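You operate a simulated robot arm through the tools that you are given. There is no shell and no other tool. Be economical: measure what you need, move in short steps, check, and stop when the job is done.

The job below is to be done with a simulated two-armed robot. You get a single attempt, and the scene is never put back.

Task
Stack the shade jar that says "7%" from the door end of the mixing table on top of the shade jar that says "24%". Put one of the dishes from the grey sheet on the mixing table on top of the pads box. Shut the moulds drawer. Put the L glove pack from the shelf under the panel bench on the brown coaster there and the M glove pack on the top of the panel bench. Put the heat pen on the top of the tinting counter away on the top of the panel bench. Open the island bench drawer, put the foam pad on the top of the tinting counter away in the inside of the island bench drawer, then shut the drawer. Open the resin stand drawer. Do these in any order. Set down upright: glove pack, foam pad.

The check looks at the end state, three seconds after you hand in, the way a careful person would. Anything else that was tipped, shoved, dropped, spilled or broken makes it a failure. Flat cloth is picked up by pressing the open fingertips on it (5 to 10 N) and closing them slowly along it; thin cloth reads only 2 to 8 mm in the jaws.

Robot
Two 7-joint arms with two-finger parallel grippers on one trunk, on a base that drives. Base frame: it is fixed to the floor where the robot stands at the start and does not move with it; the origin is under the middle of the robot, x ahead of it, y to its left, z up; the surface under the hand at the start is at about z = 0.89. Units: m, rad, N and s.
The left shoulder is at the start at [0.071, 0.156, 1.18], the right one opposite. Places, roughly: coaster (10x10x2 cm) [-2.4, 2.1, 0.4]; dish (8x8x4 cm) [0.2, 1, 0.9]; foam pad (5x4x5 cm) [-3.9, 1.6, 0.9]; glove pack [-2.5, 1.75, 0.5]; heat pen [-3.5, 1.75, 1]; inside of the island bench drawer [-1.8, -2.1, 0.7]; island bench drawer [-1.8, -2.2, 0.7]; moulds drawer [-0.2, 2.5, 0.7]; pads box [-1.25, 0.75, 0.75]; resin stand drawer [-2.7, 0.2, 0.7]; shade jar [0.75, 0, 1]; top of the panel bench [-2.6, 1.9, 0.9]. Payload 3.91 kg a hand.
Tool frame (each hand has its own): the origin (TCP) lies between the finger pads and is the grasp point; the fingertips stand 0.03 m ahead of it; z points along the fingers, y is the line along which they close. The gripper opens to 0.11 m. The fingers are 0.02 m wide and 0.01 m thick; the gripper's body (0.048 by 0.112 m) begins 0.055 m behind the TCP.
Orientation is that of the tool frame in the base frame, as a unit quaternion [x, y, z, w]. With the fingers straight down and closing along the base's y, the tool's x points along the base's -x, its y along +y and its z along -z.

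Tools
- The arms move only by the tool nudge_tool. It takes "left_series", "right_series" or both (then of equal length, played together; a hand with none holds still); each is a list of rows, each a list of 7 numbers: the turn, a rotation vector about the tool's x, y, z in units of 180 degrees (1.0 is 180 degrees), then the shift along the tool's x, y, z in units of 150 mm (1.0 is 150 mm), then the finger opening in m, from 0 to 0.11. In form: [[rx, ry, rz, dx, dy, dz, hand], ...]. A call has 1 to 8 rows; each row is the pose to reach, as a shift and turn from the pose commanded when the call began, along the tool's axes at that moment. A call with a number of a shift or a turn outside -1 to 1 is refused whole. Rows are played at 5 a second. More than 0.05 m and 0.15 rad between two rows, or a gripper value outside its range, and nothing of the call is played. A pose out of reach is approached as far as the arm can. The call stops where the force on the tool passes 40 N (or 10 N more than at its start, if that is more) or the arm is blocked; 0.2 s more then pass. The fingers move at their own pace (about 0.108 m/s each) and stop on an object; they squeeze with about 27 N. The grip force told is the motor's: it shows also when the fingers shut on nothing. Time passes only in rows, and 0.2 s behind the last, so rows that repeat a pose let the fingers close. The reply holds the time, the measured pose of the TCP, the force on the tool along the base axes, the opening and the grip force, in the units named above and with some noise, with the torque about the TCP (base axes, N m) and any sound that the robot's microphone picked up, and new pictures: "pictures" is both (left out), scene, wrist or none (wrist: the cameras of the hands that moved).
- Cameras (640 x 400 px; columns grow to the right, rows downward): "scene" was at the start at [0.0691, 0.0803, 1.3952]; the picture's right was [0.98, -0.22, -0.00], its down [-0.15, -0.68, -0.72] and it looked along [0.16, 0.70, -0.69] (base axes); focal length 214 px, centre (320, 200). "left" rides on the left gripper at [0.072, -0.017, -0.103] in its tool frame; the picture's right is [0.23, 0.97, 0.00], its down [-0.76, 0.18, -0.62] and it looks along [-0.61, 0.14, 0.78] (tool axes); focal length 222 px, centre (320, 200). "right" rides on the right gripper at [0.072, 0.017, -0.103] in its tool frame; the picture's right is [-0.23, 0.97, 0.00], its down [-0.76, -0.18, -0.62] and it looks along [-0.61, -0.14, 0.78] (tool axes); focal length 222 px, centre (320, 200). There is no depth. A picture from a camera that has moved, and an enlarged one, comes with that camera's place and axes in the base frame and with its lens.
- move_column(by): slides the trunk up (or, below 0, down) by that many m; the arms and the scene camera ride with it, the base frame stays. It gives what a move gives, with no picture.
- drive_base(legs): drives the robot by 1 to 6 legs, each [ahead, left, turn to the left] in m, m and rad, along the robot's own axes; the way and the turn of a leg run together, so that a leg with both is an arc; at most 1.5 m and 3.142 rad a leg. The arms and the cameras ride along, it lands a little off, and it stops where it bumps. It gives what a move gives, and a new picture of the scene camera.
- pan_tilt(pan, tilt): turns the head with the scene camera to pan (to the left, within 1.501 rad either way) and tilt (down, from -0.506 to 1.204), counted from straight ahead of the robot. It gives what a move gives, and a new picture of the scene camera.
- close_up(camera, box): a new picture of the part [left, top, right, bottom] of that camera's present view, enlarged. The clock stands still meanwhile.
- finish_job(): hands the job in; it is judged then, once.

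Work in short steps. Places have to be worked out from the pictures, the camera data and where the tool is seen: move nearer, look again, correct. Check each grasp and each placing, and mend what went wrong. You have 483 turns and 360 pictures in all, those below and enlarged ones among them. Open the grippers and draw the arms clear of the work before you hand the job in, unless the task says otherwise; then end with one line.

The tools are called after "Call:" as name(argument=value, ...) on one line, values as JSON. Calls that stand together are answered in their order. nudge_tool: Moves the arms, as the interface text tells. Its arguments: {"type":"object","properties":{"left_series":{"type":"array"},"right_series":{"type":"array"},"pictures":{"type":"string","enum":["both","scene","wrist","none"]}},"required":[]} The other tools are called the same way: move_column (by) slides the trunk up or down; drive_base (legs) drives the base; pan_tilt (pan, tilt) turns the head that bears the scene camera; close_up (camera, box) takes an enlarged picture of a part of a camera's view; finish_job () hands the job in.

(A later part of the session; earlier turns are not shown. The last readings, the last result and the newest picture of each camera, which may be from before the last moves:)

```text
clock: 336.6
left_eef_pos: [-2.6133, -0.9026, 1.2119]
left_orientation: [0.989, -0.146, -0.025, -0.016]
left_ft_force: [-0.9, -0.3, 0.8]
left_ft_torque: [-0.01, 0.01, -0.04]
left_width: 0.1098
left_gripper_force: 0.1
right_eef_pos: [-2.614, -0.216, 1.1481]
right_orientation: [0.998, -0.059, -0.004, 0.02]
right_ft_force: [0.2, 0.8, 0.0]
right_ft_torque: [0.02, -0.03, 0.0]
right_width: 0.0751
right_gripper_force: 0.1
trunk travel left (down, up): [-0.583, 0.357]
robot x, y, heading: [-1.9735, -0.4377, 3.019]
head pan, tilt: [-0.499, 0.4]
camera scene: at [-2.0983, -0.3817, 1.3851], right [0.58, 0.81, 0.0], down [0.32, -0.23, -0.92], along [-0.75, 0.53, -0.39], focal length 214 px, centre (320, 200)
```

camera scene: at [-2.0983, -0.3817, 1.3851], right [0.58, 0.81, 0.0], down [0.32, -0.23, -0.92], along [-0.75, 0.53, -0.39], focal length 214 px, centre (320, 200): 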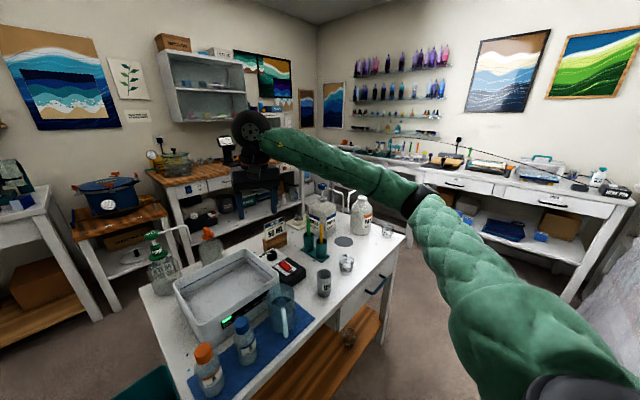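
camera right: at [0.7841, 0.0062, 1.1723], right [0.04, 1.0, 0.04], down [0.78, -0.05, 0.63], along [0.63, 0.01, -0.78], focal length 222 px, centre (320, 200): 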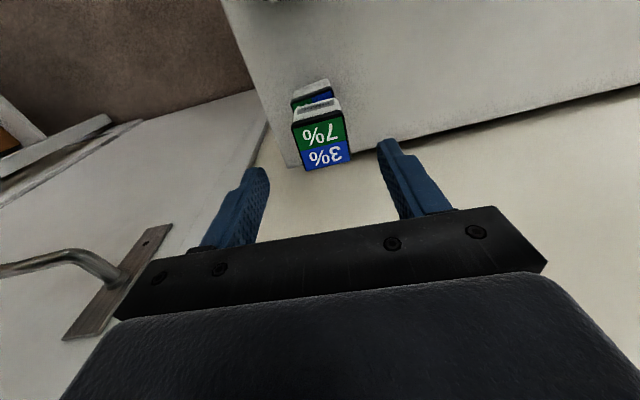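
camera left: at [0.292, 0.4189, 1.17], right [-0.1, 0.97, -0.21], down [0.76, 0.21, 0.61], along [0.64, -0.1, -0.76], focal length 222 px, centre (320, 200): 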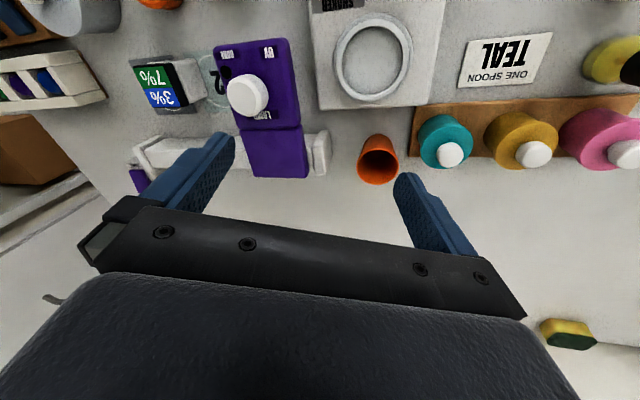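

The right hand is over the resin stand; back out before turning north.

Call:
drive_base(legs=[[-0.266, 0.25, 0], [0, 0, -1.45], [0.0, 0.25, 0]])

Call:
pan_tilt(pan=0.2, tilt=0.5)

```text
clock: 344.0
left_eef_pos: [-2.5326, -0.1331, 1.212]
left_orientation: [-0.641, 0.767, 0.007, 0.029]
left_ft_force: [-0.4, -0.9, 0.2]
left_ft_torque: [-0.02, 0.0, 0.03]
left_width: 0.11
left_gripper_force: 0.0
right_eef_pos: [-1.8504, -0.0538, 1.1498]
right_orientation: [-0.706, 0.708, 0.016, -0.012]
right_ft_force: [-0.4, 0.0, 0.5]
right_ft_torque: [-0.01, -0.03, 0.05]
right_width: 0.075
right_gripper_force: 0.0
trunk travel left (down, up): [-0.583, 0.357]
robot x, y, heading: [-1.9979, -0.7167, 1.567]
head pan, tilt: [-0.499, 0.4]
camera scene: at [-1.9553, -0.5851, 1.3852], right [0.88, -0.48, 0.0], down [-0.19, -0.34, -0.92], along [0.44, 0.81, -0.39], focal length 214 px, centre (320, 200)
```

scene: 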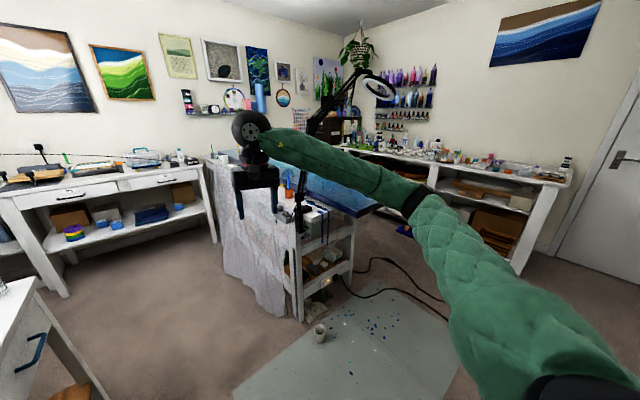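

```text
clock: 345.0
left_eef_pos: [-2.533, -0.133, 1.2112]
left_orientation: [-0.641, 0.767, 0.008, 0.028]
left_ft_force: [0.1, 0.5, -0.2]
left_ft_torque: [-0.02, -0.03, 0.01]
left_width: 0.11
left_gripper_force: 0.0
right_eef_pos: [-1.8504, -0.055, 1.1489]
right_orientation: [-0.706, 0.708, 0.016, -0.012]
right_ft_force: [0.2, -1.2, 0.4]
right_ft_torque: [-0.02, 0.0, 0.01]
right_width: 0.0749
right_gripper_force: 0.0
trunk travel left (down, up): [-0.583, 0.357]
robot x, y, heading: [-1.9941, -0.7155, 1.568]
head pan, tilt: [0.201, 0.499]
camera scene: at [-2.0171, -0.5771, 1.376], right [0.98, 0.2, 0.0], down [0.09, -0.47, -0.88], along [-0.17, 0.86, -0.48], focal length 214 px, centre (320, 200)
```

scene: 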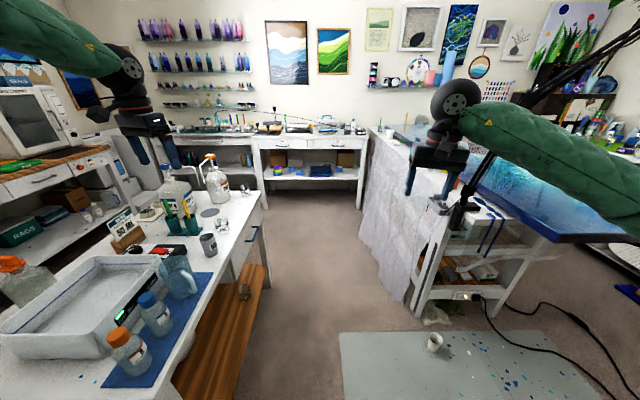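

The right elbow sticks out widely, so I'll raise the trunk and go north through the gap facing west (arms pass high over the resin stand).

Call:
move_column(by=0.34)

Call:
drive_base(legs=[[0, 0, 1.6], [0.1, -0.9, 0]])

Call:
pan_tilt(pan=-1.0, tilt=0.6)

```text
clock: 348.4
left_eef_pos: [-2.5323, -0.1321, 1.55]
left_orientation: [-0.642, 0.766, 0.009, 0.028]
left_ft_force: [-0.3, 0.8, 0.3]
left_ft_torque: [0.01, 0.01, 0.01]
left_width: 0.1102
left_gripper_force: 0.1
right_eef_pos: [-1.8503, -0.0524, 1.4896]
right_orientation: [-0.706, 0.708, 0.016, -0.012]
right_ft_force: [-0.3, 0.5, 0.1]
right_ft_torque: [-0.01, 0.02, -0.02]
right_width: 0.0746
right_gripper_force: 0.1
trunk travel left (down, up): [-0.923, 0.017]
robot x, y, heading: [-1.9956, -0.717, 1.568]
head pan, tilt: [0.201, 0.499]
```

```text
clock: 357.0
left_eef_pos: [-2.69, -0.3799, 1.5509]
left_orientation: [0.997, -0.073, -0.026, -0.015]
left_ft_force: [0.2, 0.2, 0.2]
left_ft_torque: [0.0, -0.03, -0.03]
left_width: 0.1098
left_gripper_force: 0.1
right_eef_pos: [-2.7902, 0.2985, 1.4898]
right_orientation: [1.0, 0.015, -0.002, 0.019]
right_ft_force: [0.3, -0.1, -0.3]
right_ft_torque: [0.02, 0.02, 0.0]
right_width: 0.0749
right_gripper_force: 0.0
trunk travel left (down, up): [-0.923, 0.017]
robot x, y, heading: [-2.1203, 0.1725, -3.111]
head pan, tilt: [0.201, 0.499]
camera scene: at [-2.2619, 0.1486, 1.716], right [-0.23, 0.97, 0.0], down [0.47, 0.11, -0.88], along [-0.85, -0.2, -0.48], focal length 214 px, centre (320, 200)
```

scene: 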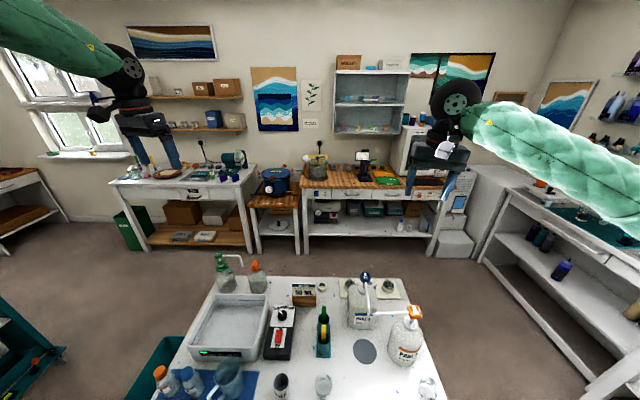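

```text
clock: 358.4
left_eef_pos: [-2.6882, -0.3782, 1.5514]
left_orientation: [0.997, -0.073, -0.026, -0.014]
left_ft_force: [-0.2, -0.3, -1.3]
left_ft_torque: [-0.01, -0.02, 0.0]
left_width: 0.1099
left_gripper_force: 0.1
right_eef_pos: [-2.7905, 0.2997, 1.4887]
right_orientation: [1.0, 0.015, -0.002, 0.021]
right_ft_force: [-0.7, -0.7, 0.5]
right_ft_torque: [-0.03, -0.01, 0.0]
right_width: 0.0749
right_gripper_force: 0.0
trunk travel left (down, up): [-0.923, 0.017]
robot x, y, heading: [-2.1201, 0.1728, -3.11]
head pan, tilt: [-1.0, 0.6]
camera scene: at [-2.2235, 0.2435, 1.7069], right [0.83, 0.56, 0.0], down [0.32, -0.47, -0.82], along [-0.47, 0.68, -0.57], focal length 214 px, centre (320, 200)
```

scene: 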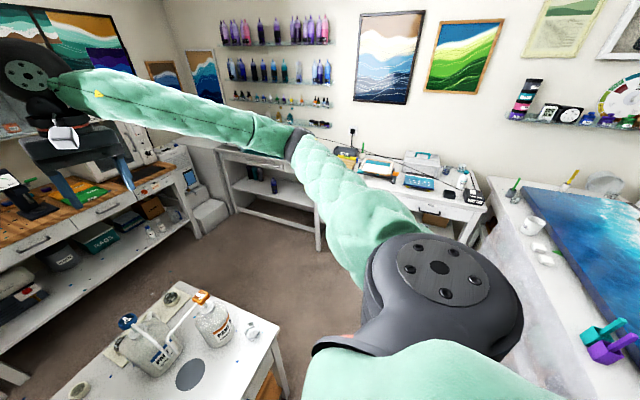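

Continue north to about [−2.3, 0.85].

Call:
drive_base(legs=[[0.2, -0.65, 0]])

Call:
drive_base(legs=[[0, 0, -1.3]])

Call:
pan_tilt(pan=0.0, tilt=0.7)

```text
clock: 362.1
left_eef_pos: [-2.905, 0.2527, 1.551]
left_orientation: [0.997, -0.065, -0.027, -0.015]
left_ft_force: [0.1, 0.3, 0.2]
left_ft_torque: [0.02, 0.01, 0.0]
left_width: 0.11
left_gripper_force: 0.1
right_eef_pos: [-3.0154, 0.9303, 1.4897]
right_orientation: [1.0, 0.022, -0.002, 0.019]
right_ft_force: [-0.3, 1.0, 0.2]
right_ft_torque: [0.01, -0.04, -0.01]
right_width: 0.0751
right_gripper_force: 0.0
trunk travel left (down, up): [-0.923, 0.017]
robot x, y, heading: [-2.3488, 0.8164, -3.094]
head pan, tilt: [-1.0, 0.6]
camera scene: at [-2.4475, 0.8812, 1.707], right [0.82, 0.58, 0.0], down [0.33, -0.46, -0.83], along [-0.48, 0.67, -0.56], focal length 214 px, centre (320, 200)
```

scene: 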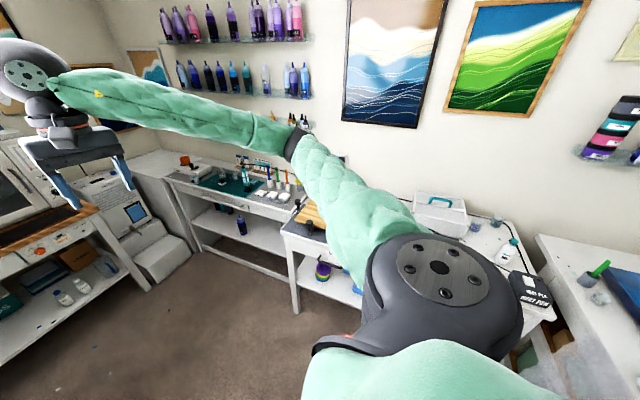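

```text
clock: 365.7
left_eef_pos: [-3.0348, 1.2023, 1.5506]
left_orientation: [0.754, -0.656, -0.011, -0.028]
left_ft_force: [-0.4, -0.4, -0.2]
left_ft_torque: [0.04, 0.0, 0.0]
left_width: 0.11
left_gripper_force: 0.1
right_eef_pos: [-2.4089, 1.4893, 1.4898]
right_orientation: [0.808, -0.588, -0.013, 0.014]
right_ft_force: [0.1, -0.5, 0.0]
right_ft_torque: [0.04, 0.02, 0.01]
right_width: 0.0748
right_gripper_force: 0.0
trunk travel left (down, up): [-0.923, 0.017]
robot x, y, heading: [-2.3465, 0.8126, 1.885]
head pan, tilt: [-1.0, 0.6]
camera scene: at [-2.3059, 0.9287, 1.7069], right [0.77, -0.64, 0.0], down [-0.36, -0.44, -0.83], along [0.52, 0.64, -0.56], focal length 214 px, centre (320, 200)
```

scene: 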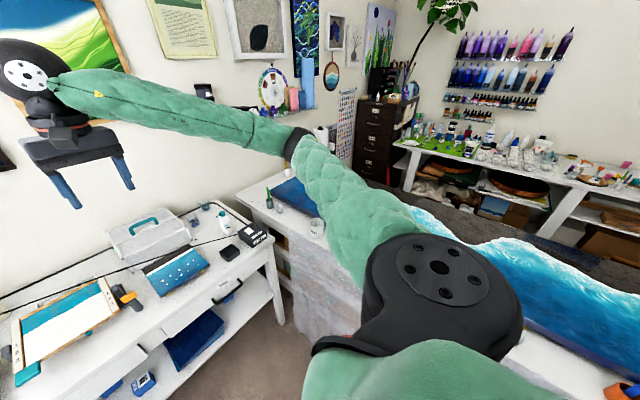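

```text
clock: 367.0
left_eef_pos: [-3.034, 1.2032, 1.5502]
left_orientation: [0.754, -0.657, -0.012, -0.025]
left_ft_force: [-0.4, 0.4, 0.2]
left_ft_torque: [0.0, 0.01, 0.0]
left_width: 0.1102
left_gripper_force: 0.1
right_eef_pos: [-2.409, 1.4879, 1.4896]
right_orientation: [0.808, -0.589, -0.015, 0.014]
right_ft_force: [-0.4, -0.1, -0.7]
right_ft_torque: [-0.04, -0.02, 0.03]
right_width: 0.0748
right_gripper_force: 0.0
trunk travel left (down, up): [-0.923, 0.017]
robot x, y, heading: [-2.3465, 0.815, 1.879]
head pan, tilt: [0.0, 0.7]
camera scene: at [-2.3877, 0.9416, 1.6983], right [0.95, 0.31, 0.0], down [0.2, -0.61, -0.76], along [-0.23, 0.73, -0.64], focal length 214 px, centre (320, 200)
```

scene: 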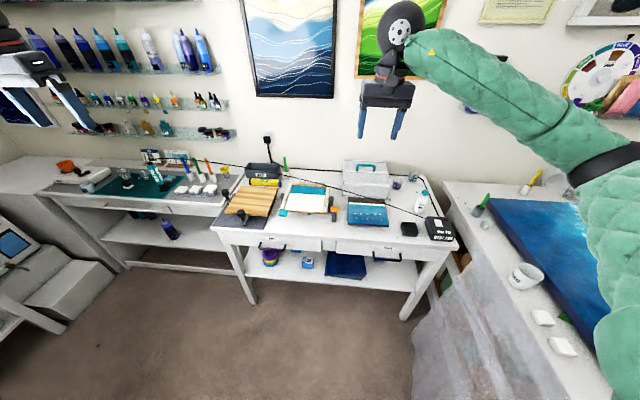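

Great overview: panel bench (centre) and tinting counter (left). Zoom on both.

Call:
close_up(camera="scene", box=[200, 150, 460, 312])

Call:
close_up(camera="scene", box=[30, 130, 250, 267])

```text
2.46 times, centred on (330, 231) of scene
camera zoom: at [-2.3877, 0.9416, 1.6983], right [0.95, 0.31, 0.0], down [0.2, -0.61, -0.76], along [-0.23, 0.73, -0.64], focal length 528 px, centre (295, 124)
```

zoom: 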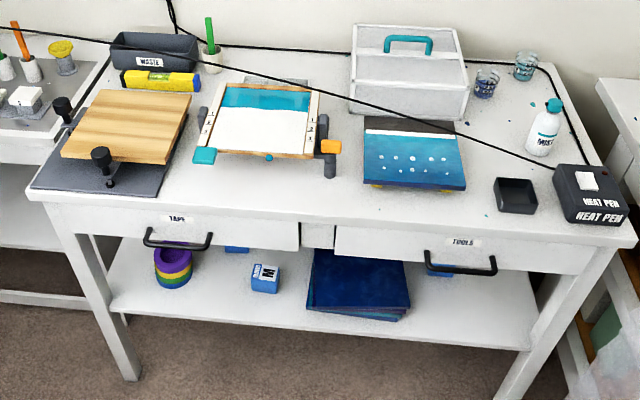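

```text
2.91 times, centred on (140, 198) of scene
camera zoom: at [-2.3877, 0.9416, 1.6983], right [0.95, 0.31, 0.0], down [0.2, -0.61, -0.76], along [-0.23, 0.73, -0.64], focal length 624 px, centre (844, 204)
```

zoom: 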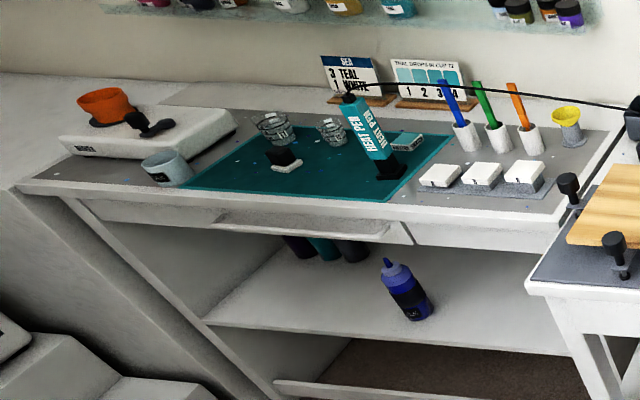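

Foam pad (black/white block) ≈[−3.85, 1.60]; heat pen ≈[−3.64, 1.66]; M pack on the shelf. Check where the resin stand's north side is before choosing a stance.

Call:
pan_tilt(pan=1.3, tilt=0.8)

```text
clock: 368.5
left_eef_pos: [-3.0335, 1.2035, 1.5518]
left_orientation: [0.754, -0.657, -0.012, -0.027]
left_ft_force: [0.8, 0.3, 0.1]
left_ft_torque: [-0.01, 0.02, 0.0]
left_width: 0.1101
left_gripper_force: 0.1
right_eef_pos: [-2.4088, 1.4892, 1.4896]
right_orientation: [0.808, -0.589, -0.014, 0.014]
right_ft_force: [-0.7, 0.1, -0.1]
right_ft_torque: [-0.01, 0.01, -0.02]
right_width: 0.075
right_gripper_force: 0.2
trunk travel left (down, up): [-0.923, 0.017]
robot x, y, heading: [-2.3468, 0.8105, 1.881]
head pan, tilt: [1.3, 0.799]
camera scene: at [-2.4424, 0.8575, 1.69], right [-0.04, 1.0, 0.0], down [0.72, 0.03, -0.7], along [-0.7, -0.03, -0.72], focal length 214 px, centre (320, 200)
```

scene: 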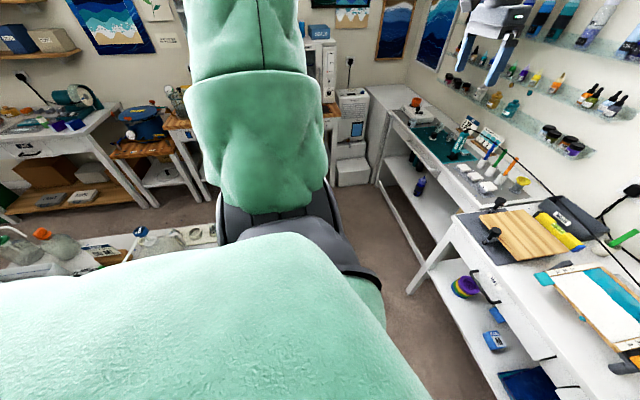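

There's about 1.2 m between the stand and the benches. Drive west to the tinting counter.

Call:
drive_base(legs=[[0.374, 1.035, -0.09]])

Call:
pan_tilt(pan=0.2, tilt=0.8)

```text
clock: 374.1
left_eef_pos: [-4.083, 1.3547, 1.5508]
left_orientation: [0.725, -0.688, -0.012, -0.027]
left_ft_force: [0.1, -0.2, -0.5]
left_ft_torque: [-0.03, -0.02, 0.03]
left_width: 0.1101
left_gripper_force: 0.1
right_eef_pos: [-3.4388, 1.5864, 1.49]
right_orientation: [0.782, -0.622, -0.014, 0.013]
right_ft_force: [1.5, 0.5, -0.3]
right_ft_torque: [0.0, 0.03, 0.04]
right_width: 0.0751
right_gripper_force: 0.0
trunk travel left (down, up): [-0.923, 0.017]
robot x, y, heading: [-3.4331, 0.9053, 1.798]
head pan, tilt: [1.3, 0.799]
camera scene: at [-3.5237, 0.9599, 1.6901], right [0.04, 1.0, 0.0], down [0.72, -0.03, -0.7], along [-0.7, 0.03, -0.72], focal length 214 px, centre (320, 200)
```

scene: 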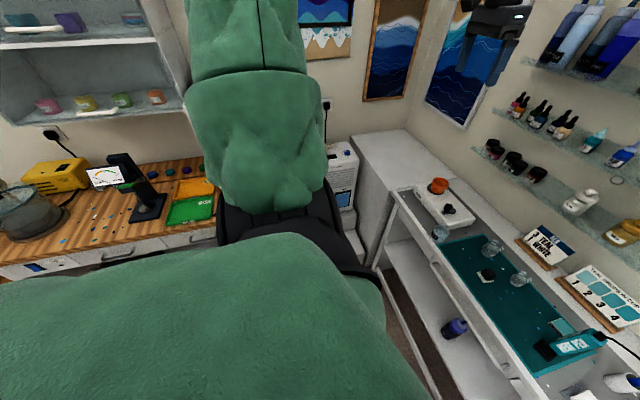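

```text
clock: 375.4
left_eef_pos: [-4.0866, 1.3536, 1.5502]
left_orientation: [0.725, -0.688, -0.012, -0.028]
left_ft_force: [0.5, -0.7, -0.6]
left_ft_torque: [0.0, 0.01, -0.01]
left_width: 0.1101
left_gripper_force: 0.1
right_eef_pos: [-3.4386, 1.5867, 1.4886]
right_orientation: [0.782, -0.623, -0.015, 0.014]
right_ft_force: [-0.1, -0.1, 0.1]
right_ft_torque: [-0.02, -0.01, 0.01]
right_width: 0.0751
right_gripper_force: 0.0
trunk travel left (down, up): [-0.923, 0.017]
robot x, y, heading: [-3.4334, 0.9093, 1.796]
head pan, tilt: [0.201, 0.799]
camera scene: at [-3.4775, 1.0299, 1.69], right [0.91, 0.42, 0.0], down [0.3, -0.65, -0.7], along [-0.29, 0.63, -0.72], focal length 214 px, centre (320, 200)
```

scene: 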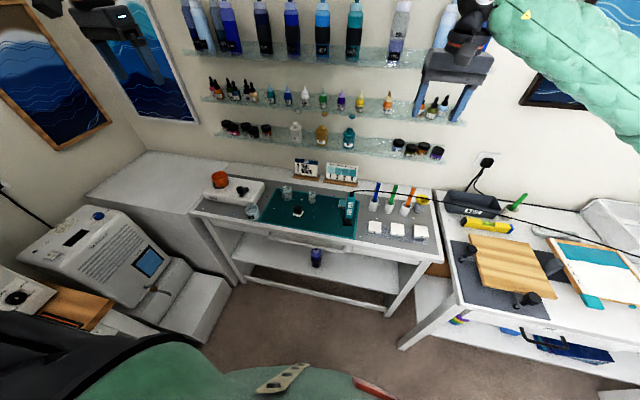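

Call:
close_up(camera="scene", box=[200, 150, 440, 290])

Call:
close_up(camera="scene", box=[270, 175, 370, 237])

```text
2.67 times, centred on (320, 220) of scene
camera zoom: at [-3.4775, 1.0299, 1.69], right [0.91, 0.42, 0.0], down [0.3, -0.65, -0.7], along [-0.29, 0.63, -0.72], focal length 572 px, centre (320, 147)
```

zoom: 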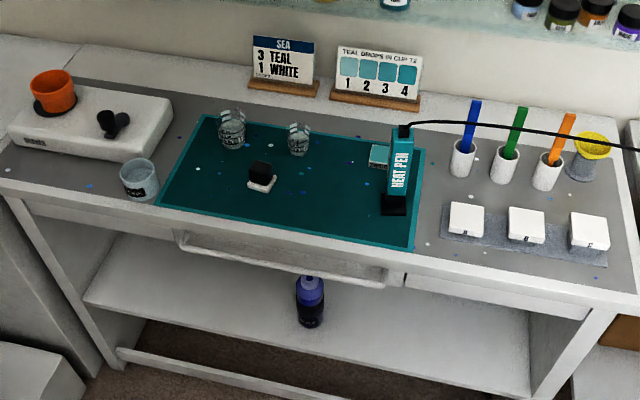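

```text
6.40 times, centred on (320, 206) of scene
camera zoom: at [-3.4775, 1.0299, 1.69], right [0.91, 0.42, 0.0], down [0.3, -0.65, -0.7], along [-0.29, 0.63, -0.72], focal length 1373 px, centre (320, 162)
```

zoom: 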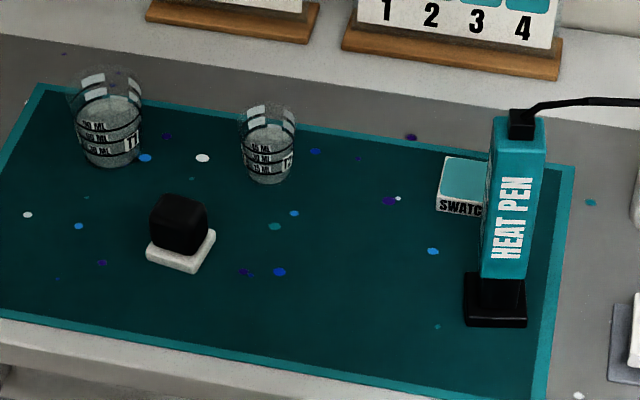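

Heat pen stands upright at ≈[−3.62, 1.64] (top ≈1.10). Use the right hand: lower the trunk and move over it.

Call:
move_column(by=-0.25)

Call:
nudge_tool(right_series=[[0, 0, 0, -0.05, 0.25, 0, 0.11], [0, 0, 0, -0.08, 0.5, 0, 0.11], [0, 0, 0, -0.1, 0.75, 0, 0.11], [0, 0, 0, -0.1, 1.0, 0, 0.11]], pictures="wrist")

```text
clock: 378.0
left_eef_pos: [-4.0844, 1.3543, 1.3006]
left_orientation: [0.725, -0.688, -0.011, -0.028]
left_ft_force: [-1.3, 0.1, 0.8]
left_ft_torque: [0.02, 0.02, -0.01]
left_width: 0.1101
left_gripper_force: 0.1
right_eef_pos: [-3.4399, 1.5862, 1.2404]
right_orientation: [0.782, -0.623, -0.015, 0.014]
right_ft_force: [0.4, 0.1, 0.2]
right_ft_torque: [0.0, 0.01, 0.02]
right_width: 0.0752
right_gripper_force: 0.0
trunk travel left (down, up): [-0.673, 0.267]
robot x, y, heading: [-3.4319, 0.9077, 1.797]
head pan, tilt: [0.201, 0.799]
```

```text
clock: 379.0
left_eef_pos: [-4.0872, 1.3555, 1.3003]
left_orientation: [0.726, -0.687, -0.01, -0.029]
left_ft_force: [-0.4, 1.1, -0.6]
left_ft_torque: [-0.01, -0.04, 0.0]
left_width: 0.1101
left_gripper_force: 0.0
right_eef_pos: [-3.5896, 1.5682, 1.2456]
right_orientation: [0.783, -0.622, -0.014, 0.013]
right_ft_force: [-0.9, 0.8, -0.3]
right_ft_torque: [0.0, -0.01, -0.04]
right_width: 0.11
right_gripper_force: 0.0
trunk travel left (down, up): [-0.673, 0.267]
robot x, y, heading: [-3.4325, 0.9096, 1.799]
head pan, tilt: [0.201, 0.799]
camera right: at [-3.5857, 1.4931, 1.3489], right [-1.0, 0.0, 0.04], down [0.03, 0.78, 0.62], along [-0.03, 0.62, -0.78], focal length 222 px, centre (320, 200)
```

right: 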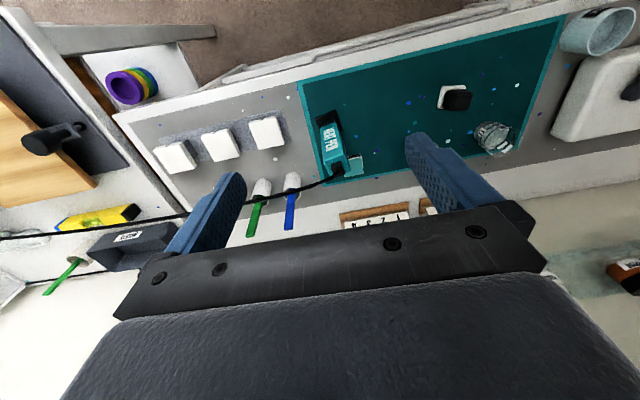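

Pen top confirmed at ≈[−3.617, 1.638, 1.10]. Centre over it and descend with fingers either side.

Call:
nudge_tool(right_series=[[0, 0, 0, -0.25, 0.03, 0, 0.11], [0, 0, 0, -0.493, 0.057, 0.1, 0.11], [0, 0, 0, -0.493, 0.057, 0.3, 0.11], [0, 0, 0, -0.493, 0.057, 0.5, 0.11]], pictures="wrist")

```text
clock: 380.0
left_eef_pos: [-4.0856, 1.355, 1.3004]
left_orientation: [0.725, -0.688, -0.011, -0.028]
left_ft_force: [0.5, 0.4, -0.2]
left_ft_torque: [0.0, -0.01, 0.0]
left_width: 0.1102
left_gripper_force: 0.1
right_eef_pos: [-3.6156, 1.638, 1.1733]
right_orientation: [0.782, -0.622, -0.014, 0.014]
right_ft_force: [0.2, -0.5, 0.0]
right_ft_torque: [-0.02, 0.01, 0.01]
right_width: 0.1099
right_gripper_force: 0.1
trunk travel left (down, up): [-0.673, 0.267]
robot x, y, heading: [-3.4319, 0.9045, 1.799]
head pan, tilt: [0.201, 0.799]
camera right: at [-3.6118, 1.5634, 1.2764], right [-1.0, 0.0, 0.04], down [0.02, 0.78, 0.62], along [-0.03, 0.62, -0.78], focal length 222 px, centre (320, 200)
```

right: 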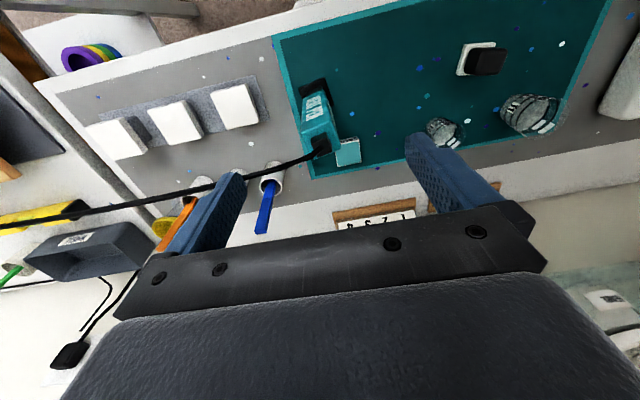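

The pen's cable leaves sideways where a finger would go; rotate the hand 90° to grip front-to-back instead.

Call:
nudge_tool(right_series=[[0, 0, 0.047, 0, 0, 0, 0.11], [0, 0, 0.094, 0, 0, 0, 0.11], [0, 0, 0.141, 0, 0, 0, 0.11], [0, 0, 0.188, 0, 0, 0, 0.11], [0, 0, 0.235, 0, 0, 0, 0.11], [0, 0, 0.282, 0, 0, 0, 0.11], [0, 0, 0.329, 0, 0, 0, 0.11], [0, 0, 0.376, 0, 0, 0, 0.11]], pictures="none")

Call:
nudge_tool(right_series=[[0, 0, 0.045, 0, 0, 0, 0.11], [0, 0, 0.09, 0, 0, 0, 0.11], [0, 0, 0.124, 0, 0, 0, 0.11], [0, 0, 0.124, 0, 0, 0, 0.11]], pictures="wrist")

```text
clock: 381.8
left_eef_pos: [-4.0842, 1.354, 1.3012]
left_orientation: [0.725, -0.688, -0.012, -0.027]
left_ft_force: [-0.5, 0.6, 0.8]
left_ft_torque: [0.0, 0.0, 0.01]
left_width: 0.1101
left_gripper_force: 0.0
right_eef_pos: [-3.6148, 1.6367, 1.1717]
right_orientation: [-0.303, 0.953, 0.005, -0.019]
right_ft_force: [-0.3, 0.8, 0.4]
right_ft_torque: [-0.01, -0.01, -0.02]
right_width: 0.11
right_gripper_force: 0.0
trunk travel left (down, up): [-0.673, 0.267]
robot x, y, heading: [-3.4333, 0.9084, 1.795]
head pan, tilt: [0.201, 0.799]
```

```text
clock: 382.8
left_eef_pos: [-4.0852, 1.3536, 1.3002]
left_orientation: [0.726, -0.687, -0.011, -0.027]
left_ft_force: [0.1, 0.1, 0.2]
left_ft_torque: [-0.01, 0.05, 0.0]
left_width: 0.1104
left_gripper_force: 0.0
right_eef_pos: [-3.6163, 1.6376, 1.1715]
right_orientation: [-0.113, 0.993, 0.0, -0.019]
right_ft_force: [-0.4, 0.5, 0.6]
right_ft_torque: [-0.01, 0.0, 0.02]
right_width: 0.1101
right_gripper_force: 0.1
trunk travel left (down, up): [-0.673, 0.267]
robot x, y, heading: [-3.4333, 0.9086, 1.796]
head pan, tilt: [0.201, 0.799]
camera right: at [-3.6857, 1.637, 1.2776], right [0.0, 1.0, 0.0], down [0.81, 0.0, 0.59], along [0.59, 0.0, -0.81], focal length 222 px, centre (320, 200)
```

right: 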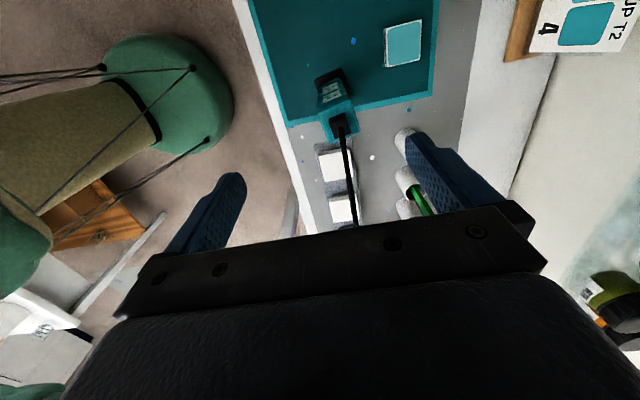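

Call:
nudge_tool(right_series=[[0, 0, 0, 0.04, 0.09, 0.1, 0.11], [0, 0, 0, 0.04, 0.09, 0.25, 0.11], [0, 0, 0, 0.04, 0.09, 0.4, 0.11], [0, 0, 0, 0.04, 0.09, 0.4, 0.11]], pictures="wrist")

```text
clock: 383.8
left_eef_pos: [-4.0844, 1.3542, 1.3014]
left_orientation: [0.726, -0.687, -0.01, -0.028]
left_ft_force: [-0.1, 1.2, 0.0]
left_ft_torque: [-0.03, 0.02, 0.0]
left_width: 0.1102
left_gripper_force: 0.0
right_eef_pos: [-3.6278, 1.6499, 1.112]
right_orientation: [-0.114, 0.993, 0.0, -0.019]
right_ft_force: [0.5, -0.1, -0.9]
right_ft_torque: [0.01, -0.03, 0.0]
right_width: 0.1102
right_gripper_force: 0.1
trunk travel left (down, up): [-0.673, 0.267]
robot x, y, heading: [-3.4332, 0.9105, 1.799]
head pan, tilt: [0.201, 0.799]
camera right: at [-3.6977, 1.6488, 1.2184], right [0.0, 1.0, 0.0], down [0.81, 0.0, 0.59], along [0.59, 0.0, -0.81], focal length 222 px, centre (320, 200)
```

right: 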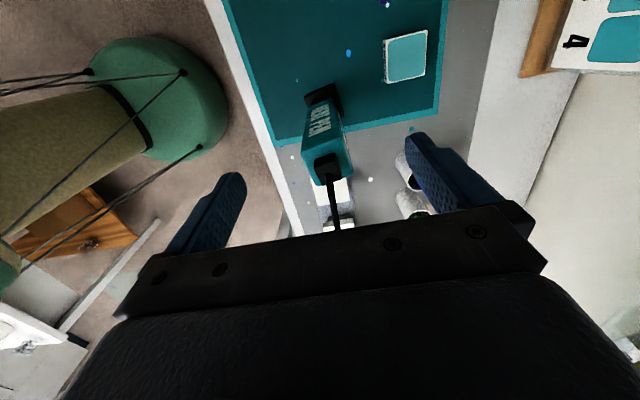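

Centred. Descend to z≈1.067 and close.

Call:
nudge_tool(right_series=[[0, 0, 0, 0.03, 0.02, 0.15, 0.11], [0, 0, 0, 0.03, 0.02, 0.3, 0.11], [0, 0, 0, 0.03, 0.02, 0.3, 0.08], [0, 0, 0, 0.03, 0.02, 0.3, 0.05], [0, 0, 0, 0.03, 0.02, 0.3, 0.02], [0, 0, 0, 0.03, 0.02, 0.3, 0.02]], pictures="wrist")

```text
clock: 385.2
left_eef_pos: [-4.085, 1.3541, 1.3005]
left_orientation: [0.725, -0.689, -0.011, -0.028]
left_ft_force: [-0.3, 0.2, 0.4]
left_ft_torque: [0.01, 0.02, 0.02]
left_width: 0.1102
left_gripper_force: 0.1
right_eef_pos: [-3.6346, 1.6508, 1.0657]
right_orientation: [-0.113, 0.993, 0.001, -0.02]
right_ft_force: [-1.1, 0.3, 0.2]
right_ft_torque: [0.09, 0.08, -0.01]
right_width: 0.0339
right_gripper_force: 27.2
trunk travel left (down, up): [-0.673, 0.267]
robot x, y, heading: [-3.4327, 0.9046, 1.795]
head pan, tilt: [0.201, 0.799]
camera right: at [-3.7035, 1.651, 1.1721], right [0.0, 1.0, 0.0], down [0.81, 0.0, 0.59], along [0.59, 0.0, -0.81], focal length 222 px, centre (320, 200)
```

right: 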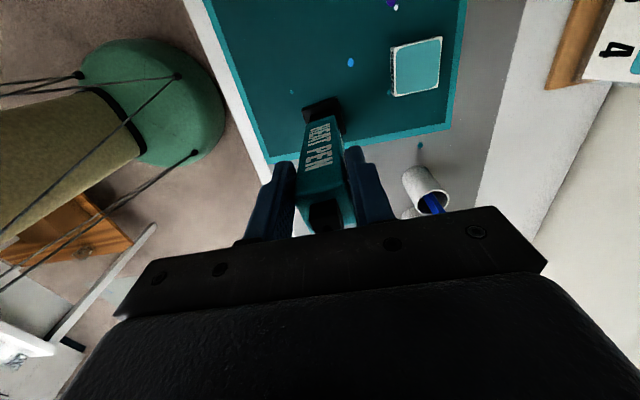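

Gripped (0.034). Lift and check.

Call:
nudge_tool(right_series=[[0, 0, 0, 0, 0, -0.2, 0.02], [0, 0, 0, 0, 0, -0.45, 0.02], [0, 0, 0, 0, 0, -0.7, 0.02], [0, 0, 0, 0, 0, -0.9, 0.02]], pictures="both")

Call:
close_up(camera="scene", box=[260, 90, 440, 230])

```text
clock: 386.2
left_eef_pos: [-4.0854, 1.3534, 1.3008]
left_orientation: [0.726, -0.688, -0.01, -0.028]
left_ft_force: [0.0, 0.1, -0.1]
left_ft_torque: [0.01, 0.01, 0.01]
left_width: 0.1102
left_gripper_force: 0.0
right_eef_pos: [-3.6283, 1.6503, 1.2032]
right_orientation: [-0.114, 0.993, 0.002, -0.02]
right_ft_force: [0.3, -0.6, -1.9]
right_ft_torque: [-0.01, 0.03, -0.01]
right_width: 0.0335
right_gripper_force: 27.1
trunk travel left (down, up): [-0.673, 0.267]
robot x, y, heading: [-3.4343, 0.9063, 1.793]
head pan, tilt: [0.201, 0.799]
camera scene: at [-3.4776, 1.0292, 1.44], right [0.91, 0.42, 0.0], down [0.3, -0.65, -0.7], along [-0.29, 0.63, -0.72], focal length 214 px, centre (320, 200)
camera right: at [-3.6974, 1.6499, 1.309], right [0.0, 1.0, 0.0], down [0.81, 0.0, 0.59], along [0.59, 0.0, -0.81], focal length 222 px, centre (320, 200)
```

scene: 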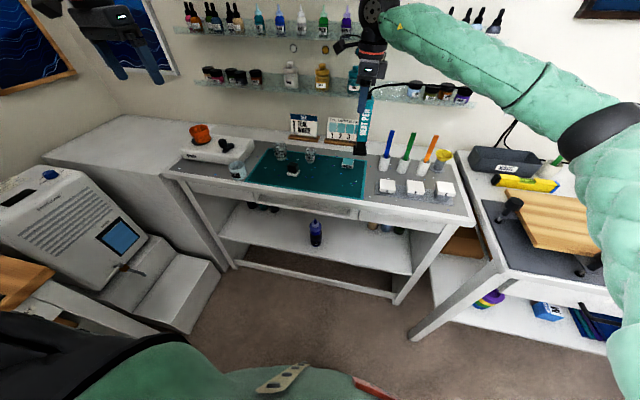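
right: 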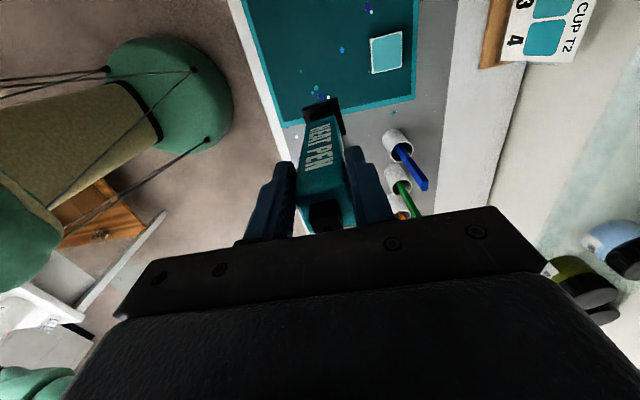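

```text
2.86 times, centred on (350, 160) of scene
camera zoom: at [-3.4776, 1.0292, 1.44], right [0.91, 0.42, 0.0], down [0.3, -0.65, -0.7], along [-0.29, 0.63, -0.72], focal length 613 px, centre (234, 314)
```

zoom: 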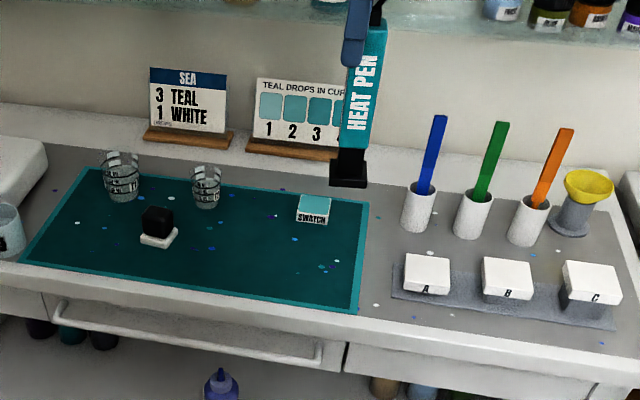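

Pen lifted cleanly (cable gone along). Back off, go east and line up over the free front strip of the panel bench (≈[−2.60, 1.645]).

Call:
drive_base(legs=[[-0.3, 0, 0], [0, -1.004, 0]])

Call:
pan_tilt(pan=0.0, tilt=0.7)

Call:
close_up(camera="scene", box=[160, 120, 420, 282])

```text
clock: 393.1
left_eef_pos: [-3.0331, 1.2827, 1.3007]
left_orientation: [0.724, -0.689, -0.011, -0.027]
left_ft_force: [-0.5, 0.4, -0.3]
left_ft_torque: [0.01, -0.01, 0.0]
left_width: 0.1099
left_gripper_force: 0.0
right_eef_pos: [-2.5744, 1.5779, 1.2011]
right_orientation: [-0.111, 0.994, 0.001, -0.021]
right_ft_force: [-0.3, 0.3, -2.5]
right_ft_torque: [-0.03, 0.01, 0.0]
right_width: 0.0335
right_gripper_force: 26.7
trunk travel left (down, up): [-0.673, 0.267]
robot x, y, heading: [-2.3838, 0.8322, 1.787]
head pan, tilt: [0.201, 0.799]
camera scene: at [-2.4275, 0.9554, 1.44], right [0.91, 0.41, 0.0], down [0.29, -0.65, -0.7], along [-0.29, 0.64, -0.72], focal length 214 px, centre (320, 200)
```

scene: 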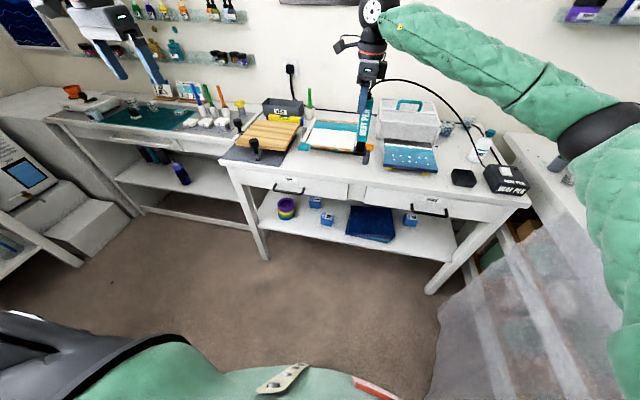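

```text
clock: 393.8
left_eef_pos: [-3.0338, 1.2836, 1.3011]
left_orientation: [0.724, -0.689, -0.011, -0.028]
left_ft_force: [0.8, 1.2, 0.1]
left_ft_torque: [0.0, 0.02, 0.0]
left_width: 0.11
left_gripper_force: 0.1
right_eef_pos: [-2.5758, 1.5766, 1.2015]
right_orientation: [-0.111, 0.994, 0.001, -0.021]
right_ft_force: [0.0, 0.9, -2.0]
right_ft_torque: [0.01, 0.04, -0.02]
right_width: 0.0333
right_gripper_force: 27.6
trunk travel left (down, up): [-0.673, 0.267]
robot x, y, heading: [-2.3834, 0.8312, 1.79]
head pan, tilt: [0.0, 0.7]
camera scene: at [-2.4132, 0.9647, 1.4482], right [0.98, 0.22, 0.0], down [0.14, -0.63, -0.76], along [-0.17, 0.75, -0.64], focal length 214 px, centre (320, 200)
```

scene: 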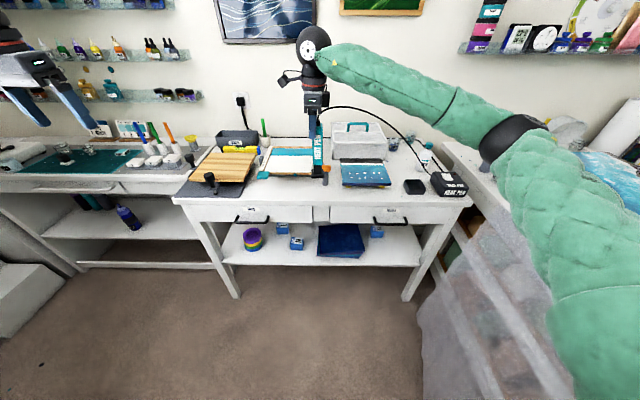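

```text
2.46 times, centred on (290, 201) of scene
camera zoom: at [-2.4132, 0.9647, 1.4482], right [0.98, 0.22, 0.0], down [0.14, -0.63, -0.76], along [-0.17, 0.75, -0.64], focal length 528 px, centre (394, 198)
```

zoom: 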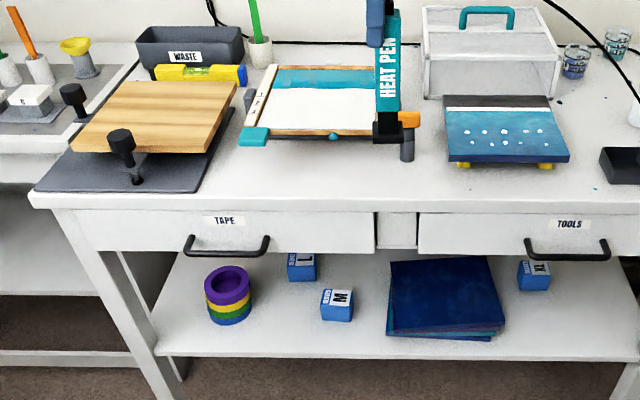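

Packs L, M, XL are visible on the shelf. Move the pen over the free strip at ≈[−2.68, 1.645] and lower.

Call:
nudge_tool(right_series=[[0, 0, 0, 0.19, 0.2, 0, 0.02], [0, 0, 0, 0.38, 0.4, 0, 0.02], [0, 0, 0, 0.577, 0.595, 0, 0.02], [0, 0, 0, 0.577, 0.595, 0.3, 0.02], [0, 0, 0, 0.577, 0.595, 0.6, 0.02], [0, 0, 0, 0.577, 0.595, 0.75, 0.02]], pictures="wrist")

Call:
close_up(camera="scene", box=[200, 100, 380, 220])

```text
clock: 395.0
left_eef_pos: [-3.0332, 1.2823, 1.3009]
left_orientation: [0.724, -0.689, -0.01, -0.028]
left_ft_force: [-0.7, 0.0, -1.0]
left_ft_torque: [-0.05, 0.01, 0.02]
left_width: 0.1101
left_gripper_force: 0.1
right_eef_pos: [-2.6821, 1.6433, 1.1312]
right_orientation: [-0.112, 0.993, 0.005, -0.024]
right_ft_force: [1.7, -2.2, 12.9]
right_ft_torque: [-0.12, -0.02, -0.01]
right_width: 0.033
right_gripper_force: 13.2
trunk travel left (down, up): [-0.673, 0.267]
robot x, y, heading: [-2.3853, 0.8331, 1.795]
head pan, tilt: [0.0, 0.7]
stopped in row 6 (right hand): the force on the tool passed its limit at 127 N (the readings are from after the stop); the commanded pose is now the measured one
camera right: at [-2.7508, 1.6421, 1.2384], right [0.0, 1.0, 0.0], down [0.81, -0.01, 0.58], along [0.58, 0.0, -0.81], focal length 222 px, centre (320, 200)
```

right: 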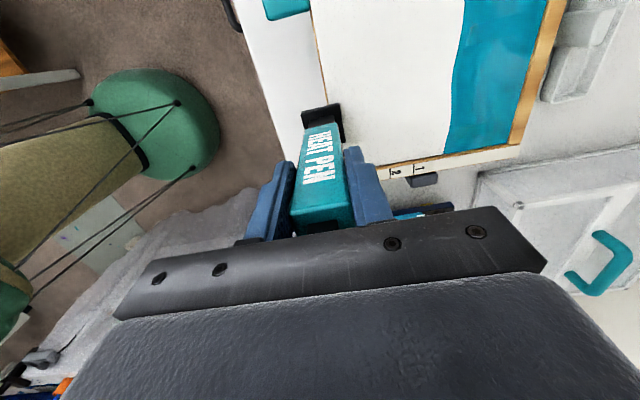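

```text
3.33 times, centred on (290, 160) of scene
camera zoom: at [-2.413, 0.9629, 1.4484], right [0.98, 0.22, 0.0], down [0.14, -0.63, -0.77], along [-0.17, 0.75, -0.64], focal length 715 px, centre (420, 333)
```

zoom: 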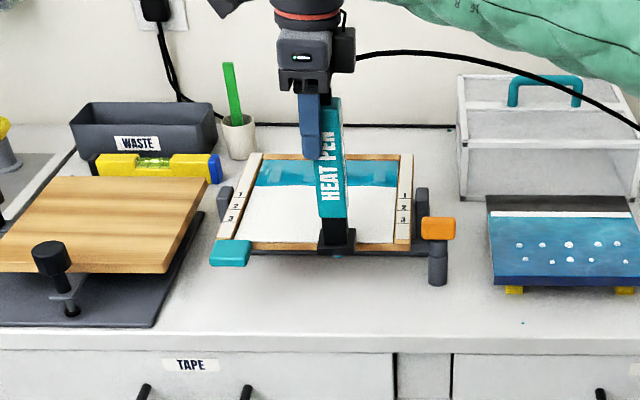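

The pen's foot hit the raised frame edge. Lift and use the clear gap to the right instead (≈[−2.51, 1.665]).

Call:
nudge_tool(right_series=[[0, 0, 0, 0, 0, -0.2, 0.02], [0, 0, 0, 0, 0, -0.4, 0.02], [0, 0, 0, -0.25, 0, -0.4, 0.02], [0, 0, 0, -0.5, 0, -0.4, 0.02], [0, 0, 0, -0.75, 0, -0.4, 0.02], [0, 0, 0, -1.0, -0.05, -0.4, 0.02]], pictures="none")

Call:
nudge_tool(right_series=[[0, 0, 0, -0.15, -0.06, 0.2, 0.02], [0, 0, 0, -0.15, -0.06, 0.4, 0.02], [0, 0, 0, -0.15, -0.06, 0.5, 0.02]], pictures="wrist")

Call:
close_up(camera="scene", box=[240, 110, 420, 230])

```text
clock: 396.4
left_eef_pos: [-3.0318, 1.2825, 1.3024]
left_orientation: [0.724, -0.689, -0.012, -0.027]
left_ft_force: [-0.1, -0.3, -0.7]
left_ft_torque: [-0.02, 0.05, 0.0]
left_width: 0.11
left_gripper_force: 0.0
right_eef_pos: [-2.5304, 1.6721, 1.182]
right_orientation: [-0.112, 0.993, 0.003, -0.024]
right_ft_force: [-0.7, -0.7, -3.0]
right_ft_torque: [-0.04, 0.05, -0.03]
right_width: 0.0327
right_gripper_force: 26.7
trunk travel left (down, up): [-0.673, 0.267]
robot x, y, heading: [-2.3851, 0.8294, 1.793]
head pan, tilt: [0.0, 0.7]
```

```text
clock: 397.2
left_eef_pos: [-3.0343, 1.2835, 1.3008]
left_orientation: [0.723, -0.69, -0.011, -0.028]
left_ft_force: [0.5, -1.4, 0.5]
left_ft_torque: [0.01, 0.0, -0.02]
left_width: 0.1099
left_gripper_force: 0.1
right_eef_pos: [-2.5134, 1.6664, 1.1045]
right_orientation: [-0.113, 0.993, 0.004, -0.023]
right_ft_force: [-0.4, -0.6, -1.7]
right_ft_torque: [-0.01, 0.05, 0.02]
right_width: 0.0329
right_gripper_force: 26.7
trunk travel left (down, up): [-0.673, 0.267]
robot x, y, heading: [-2.3826, 0.8307, 1.795]
head pan, tilt: [0.0, 0.7]
camera right: at [-2.5813, 1.6652, 1.2119], right [0.01, 1.0, 0.0], down [0.81, -0.01, 0.59], along [0.59, 0.0, -0.81], focal length 222 px, centre (320, 200)
```

right: 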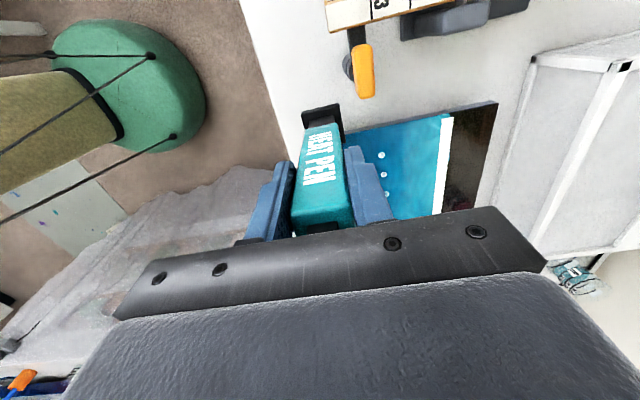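

```text
3.33 times, centred on (330, 170) of scene
camera zoom: at [-2.4138, 0.9649, 1.4482], right [0.98, 0.22, 0.0], down [0.14, -0.63, -0.76], along [-0.17, 0.75, -0.64], focal length 715 px, centre (287, 300)
```

zoom: 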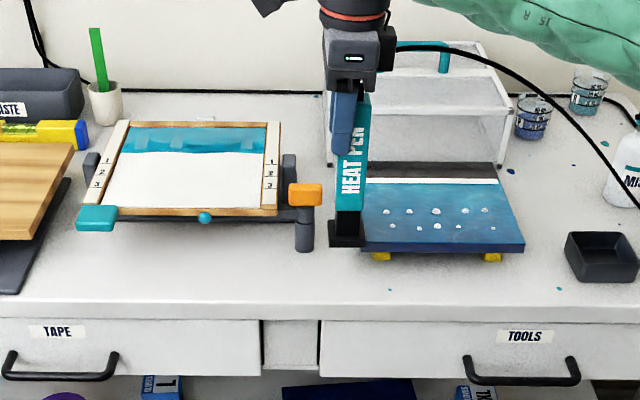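

Slightly too near the canvas; shift 1.5 cm left and 1 cm toward the front, then lower.

Call:
nudge_tool(right_series=[[0, 0, 0, 0.115, -0.056, 0, 0.02], [0, 0, 0, 0.115, -0.056, 0.1, 0.02], [0, 0, 0, 0.115, -0.056, 0.2, 0.02], [0, 0, 0, 0.115, -0.056, 0.2, 0.02]], pictures="wrist")

Call:
close_up(camera="scene", box=[280, 140, 380, 220])

```text
clock: 398.2
left_eef_pos: [-3.0344, 1.2827, 1.2998]
left_orientation: [0.724, -0.69, -0.011, -0.028]
left_ft_force: [-0.4, 0.2, 0.2]
left_ft_torque: [0.01, -0.01, -0.01]
left_width: 0.1097
left_gripper_force: 0.0
right_eef_pos: [-2.5281, 1.6542, 1.0766]
right_orientation: [-0.112, 0.993, 0.003, -0.023]
right_ft_force: [0.0, -0.3, -2.0]
right_ft_torque: [-0.03, 0.03, -0.03]
right_width: 0.0328
right_gripper_force: 26.8
trunk travel left (down, up): [-0.673, 0.267]
robot x, y, heading: [-2.3851, 0.834, 1.792]
head pan, tilt: [0.0, 0.7]
camera right: at [-2.5961, 1.6543, 1.1835], right [0.01, 1.0, 0.0], down [0.81, -0.01, 0.59], along [0.59, 0.0, -0.81], focal length 222 px, centre (320, 200)
```

right: 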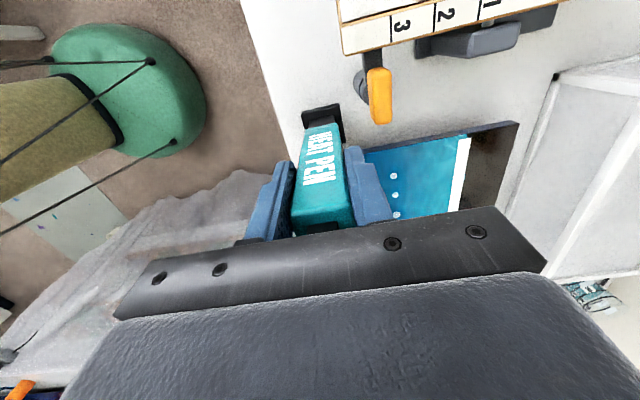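

```text
5.00 times, centred on (330, 180) of scene
camera zoom: at [-2.4137, 0.9645, 1.4483], right [0.98, 0.22, 0.0], down [0.14, -0.63, -0.76], along [-0.17, 0.75, -0.64], focal length 1072 px, centre (270, 300)
```

zoom: 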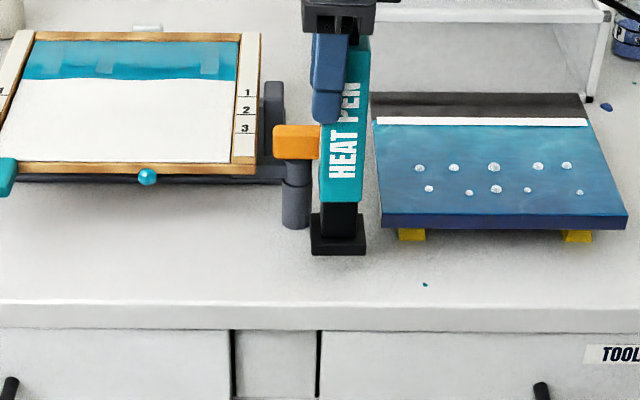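

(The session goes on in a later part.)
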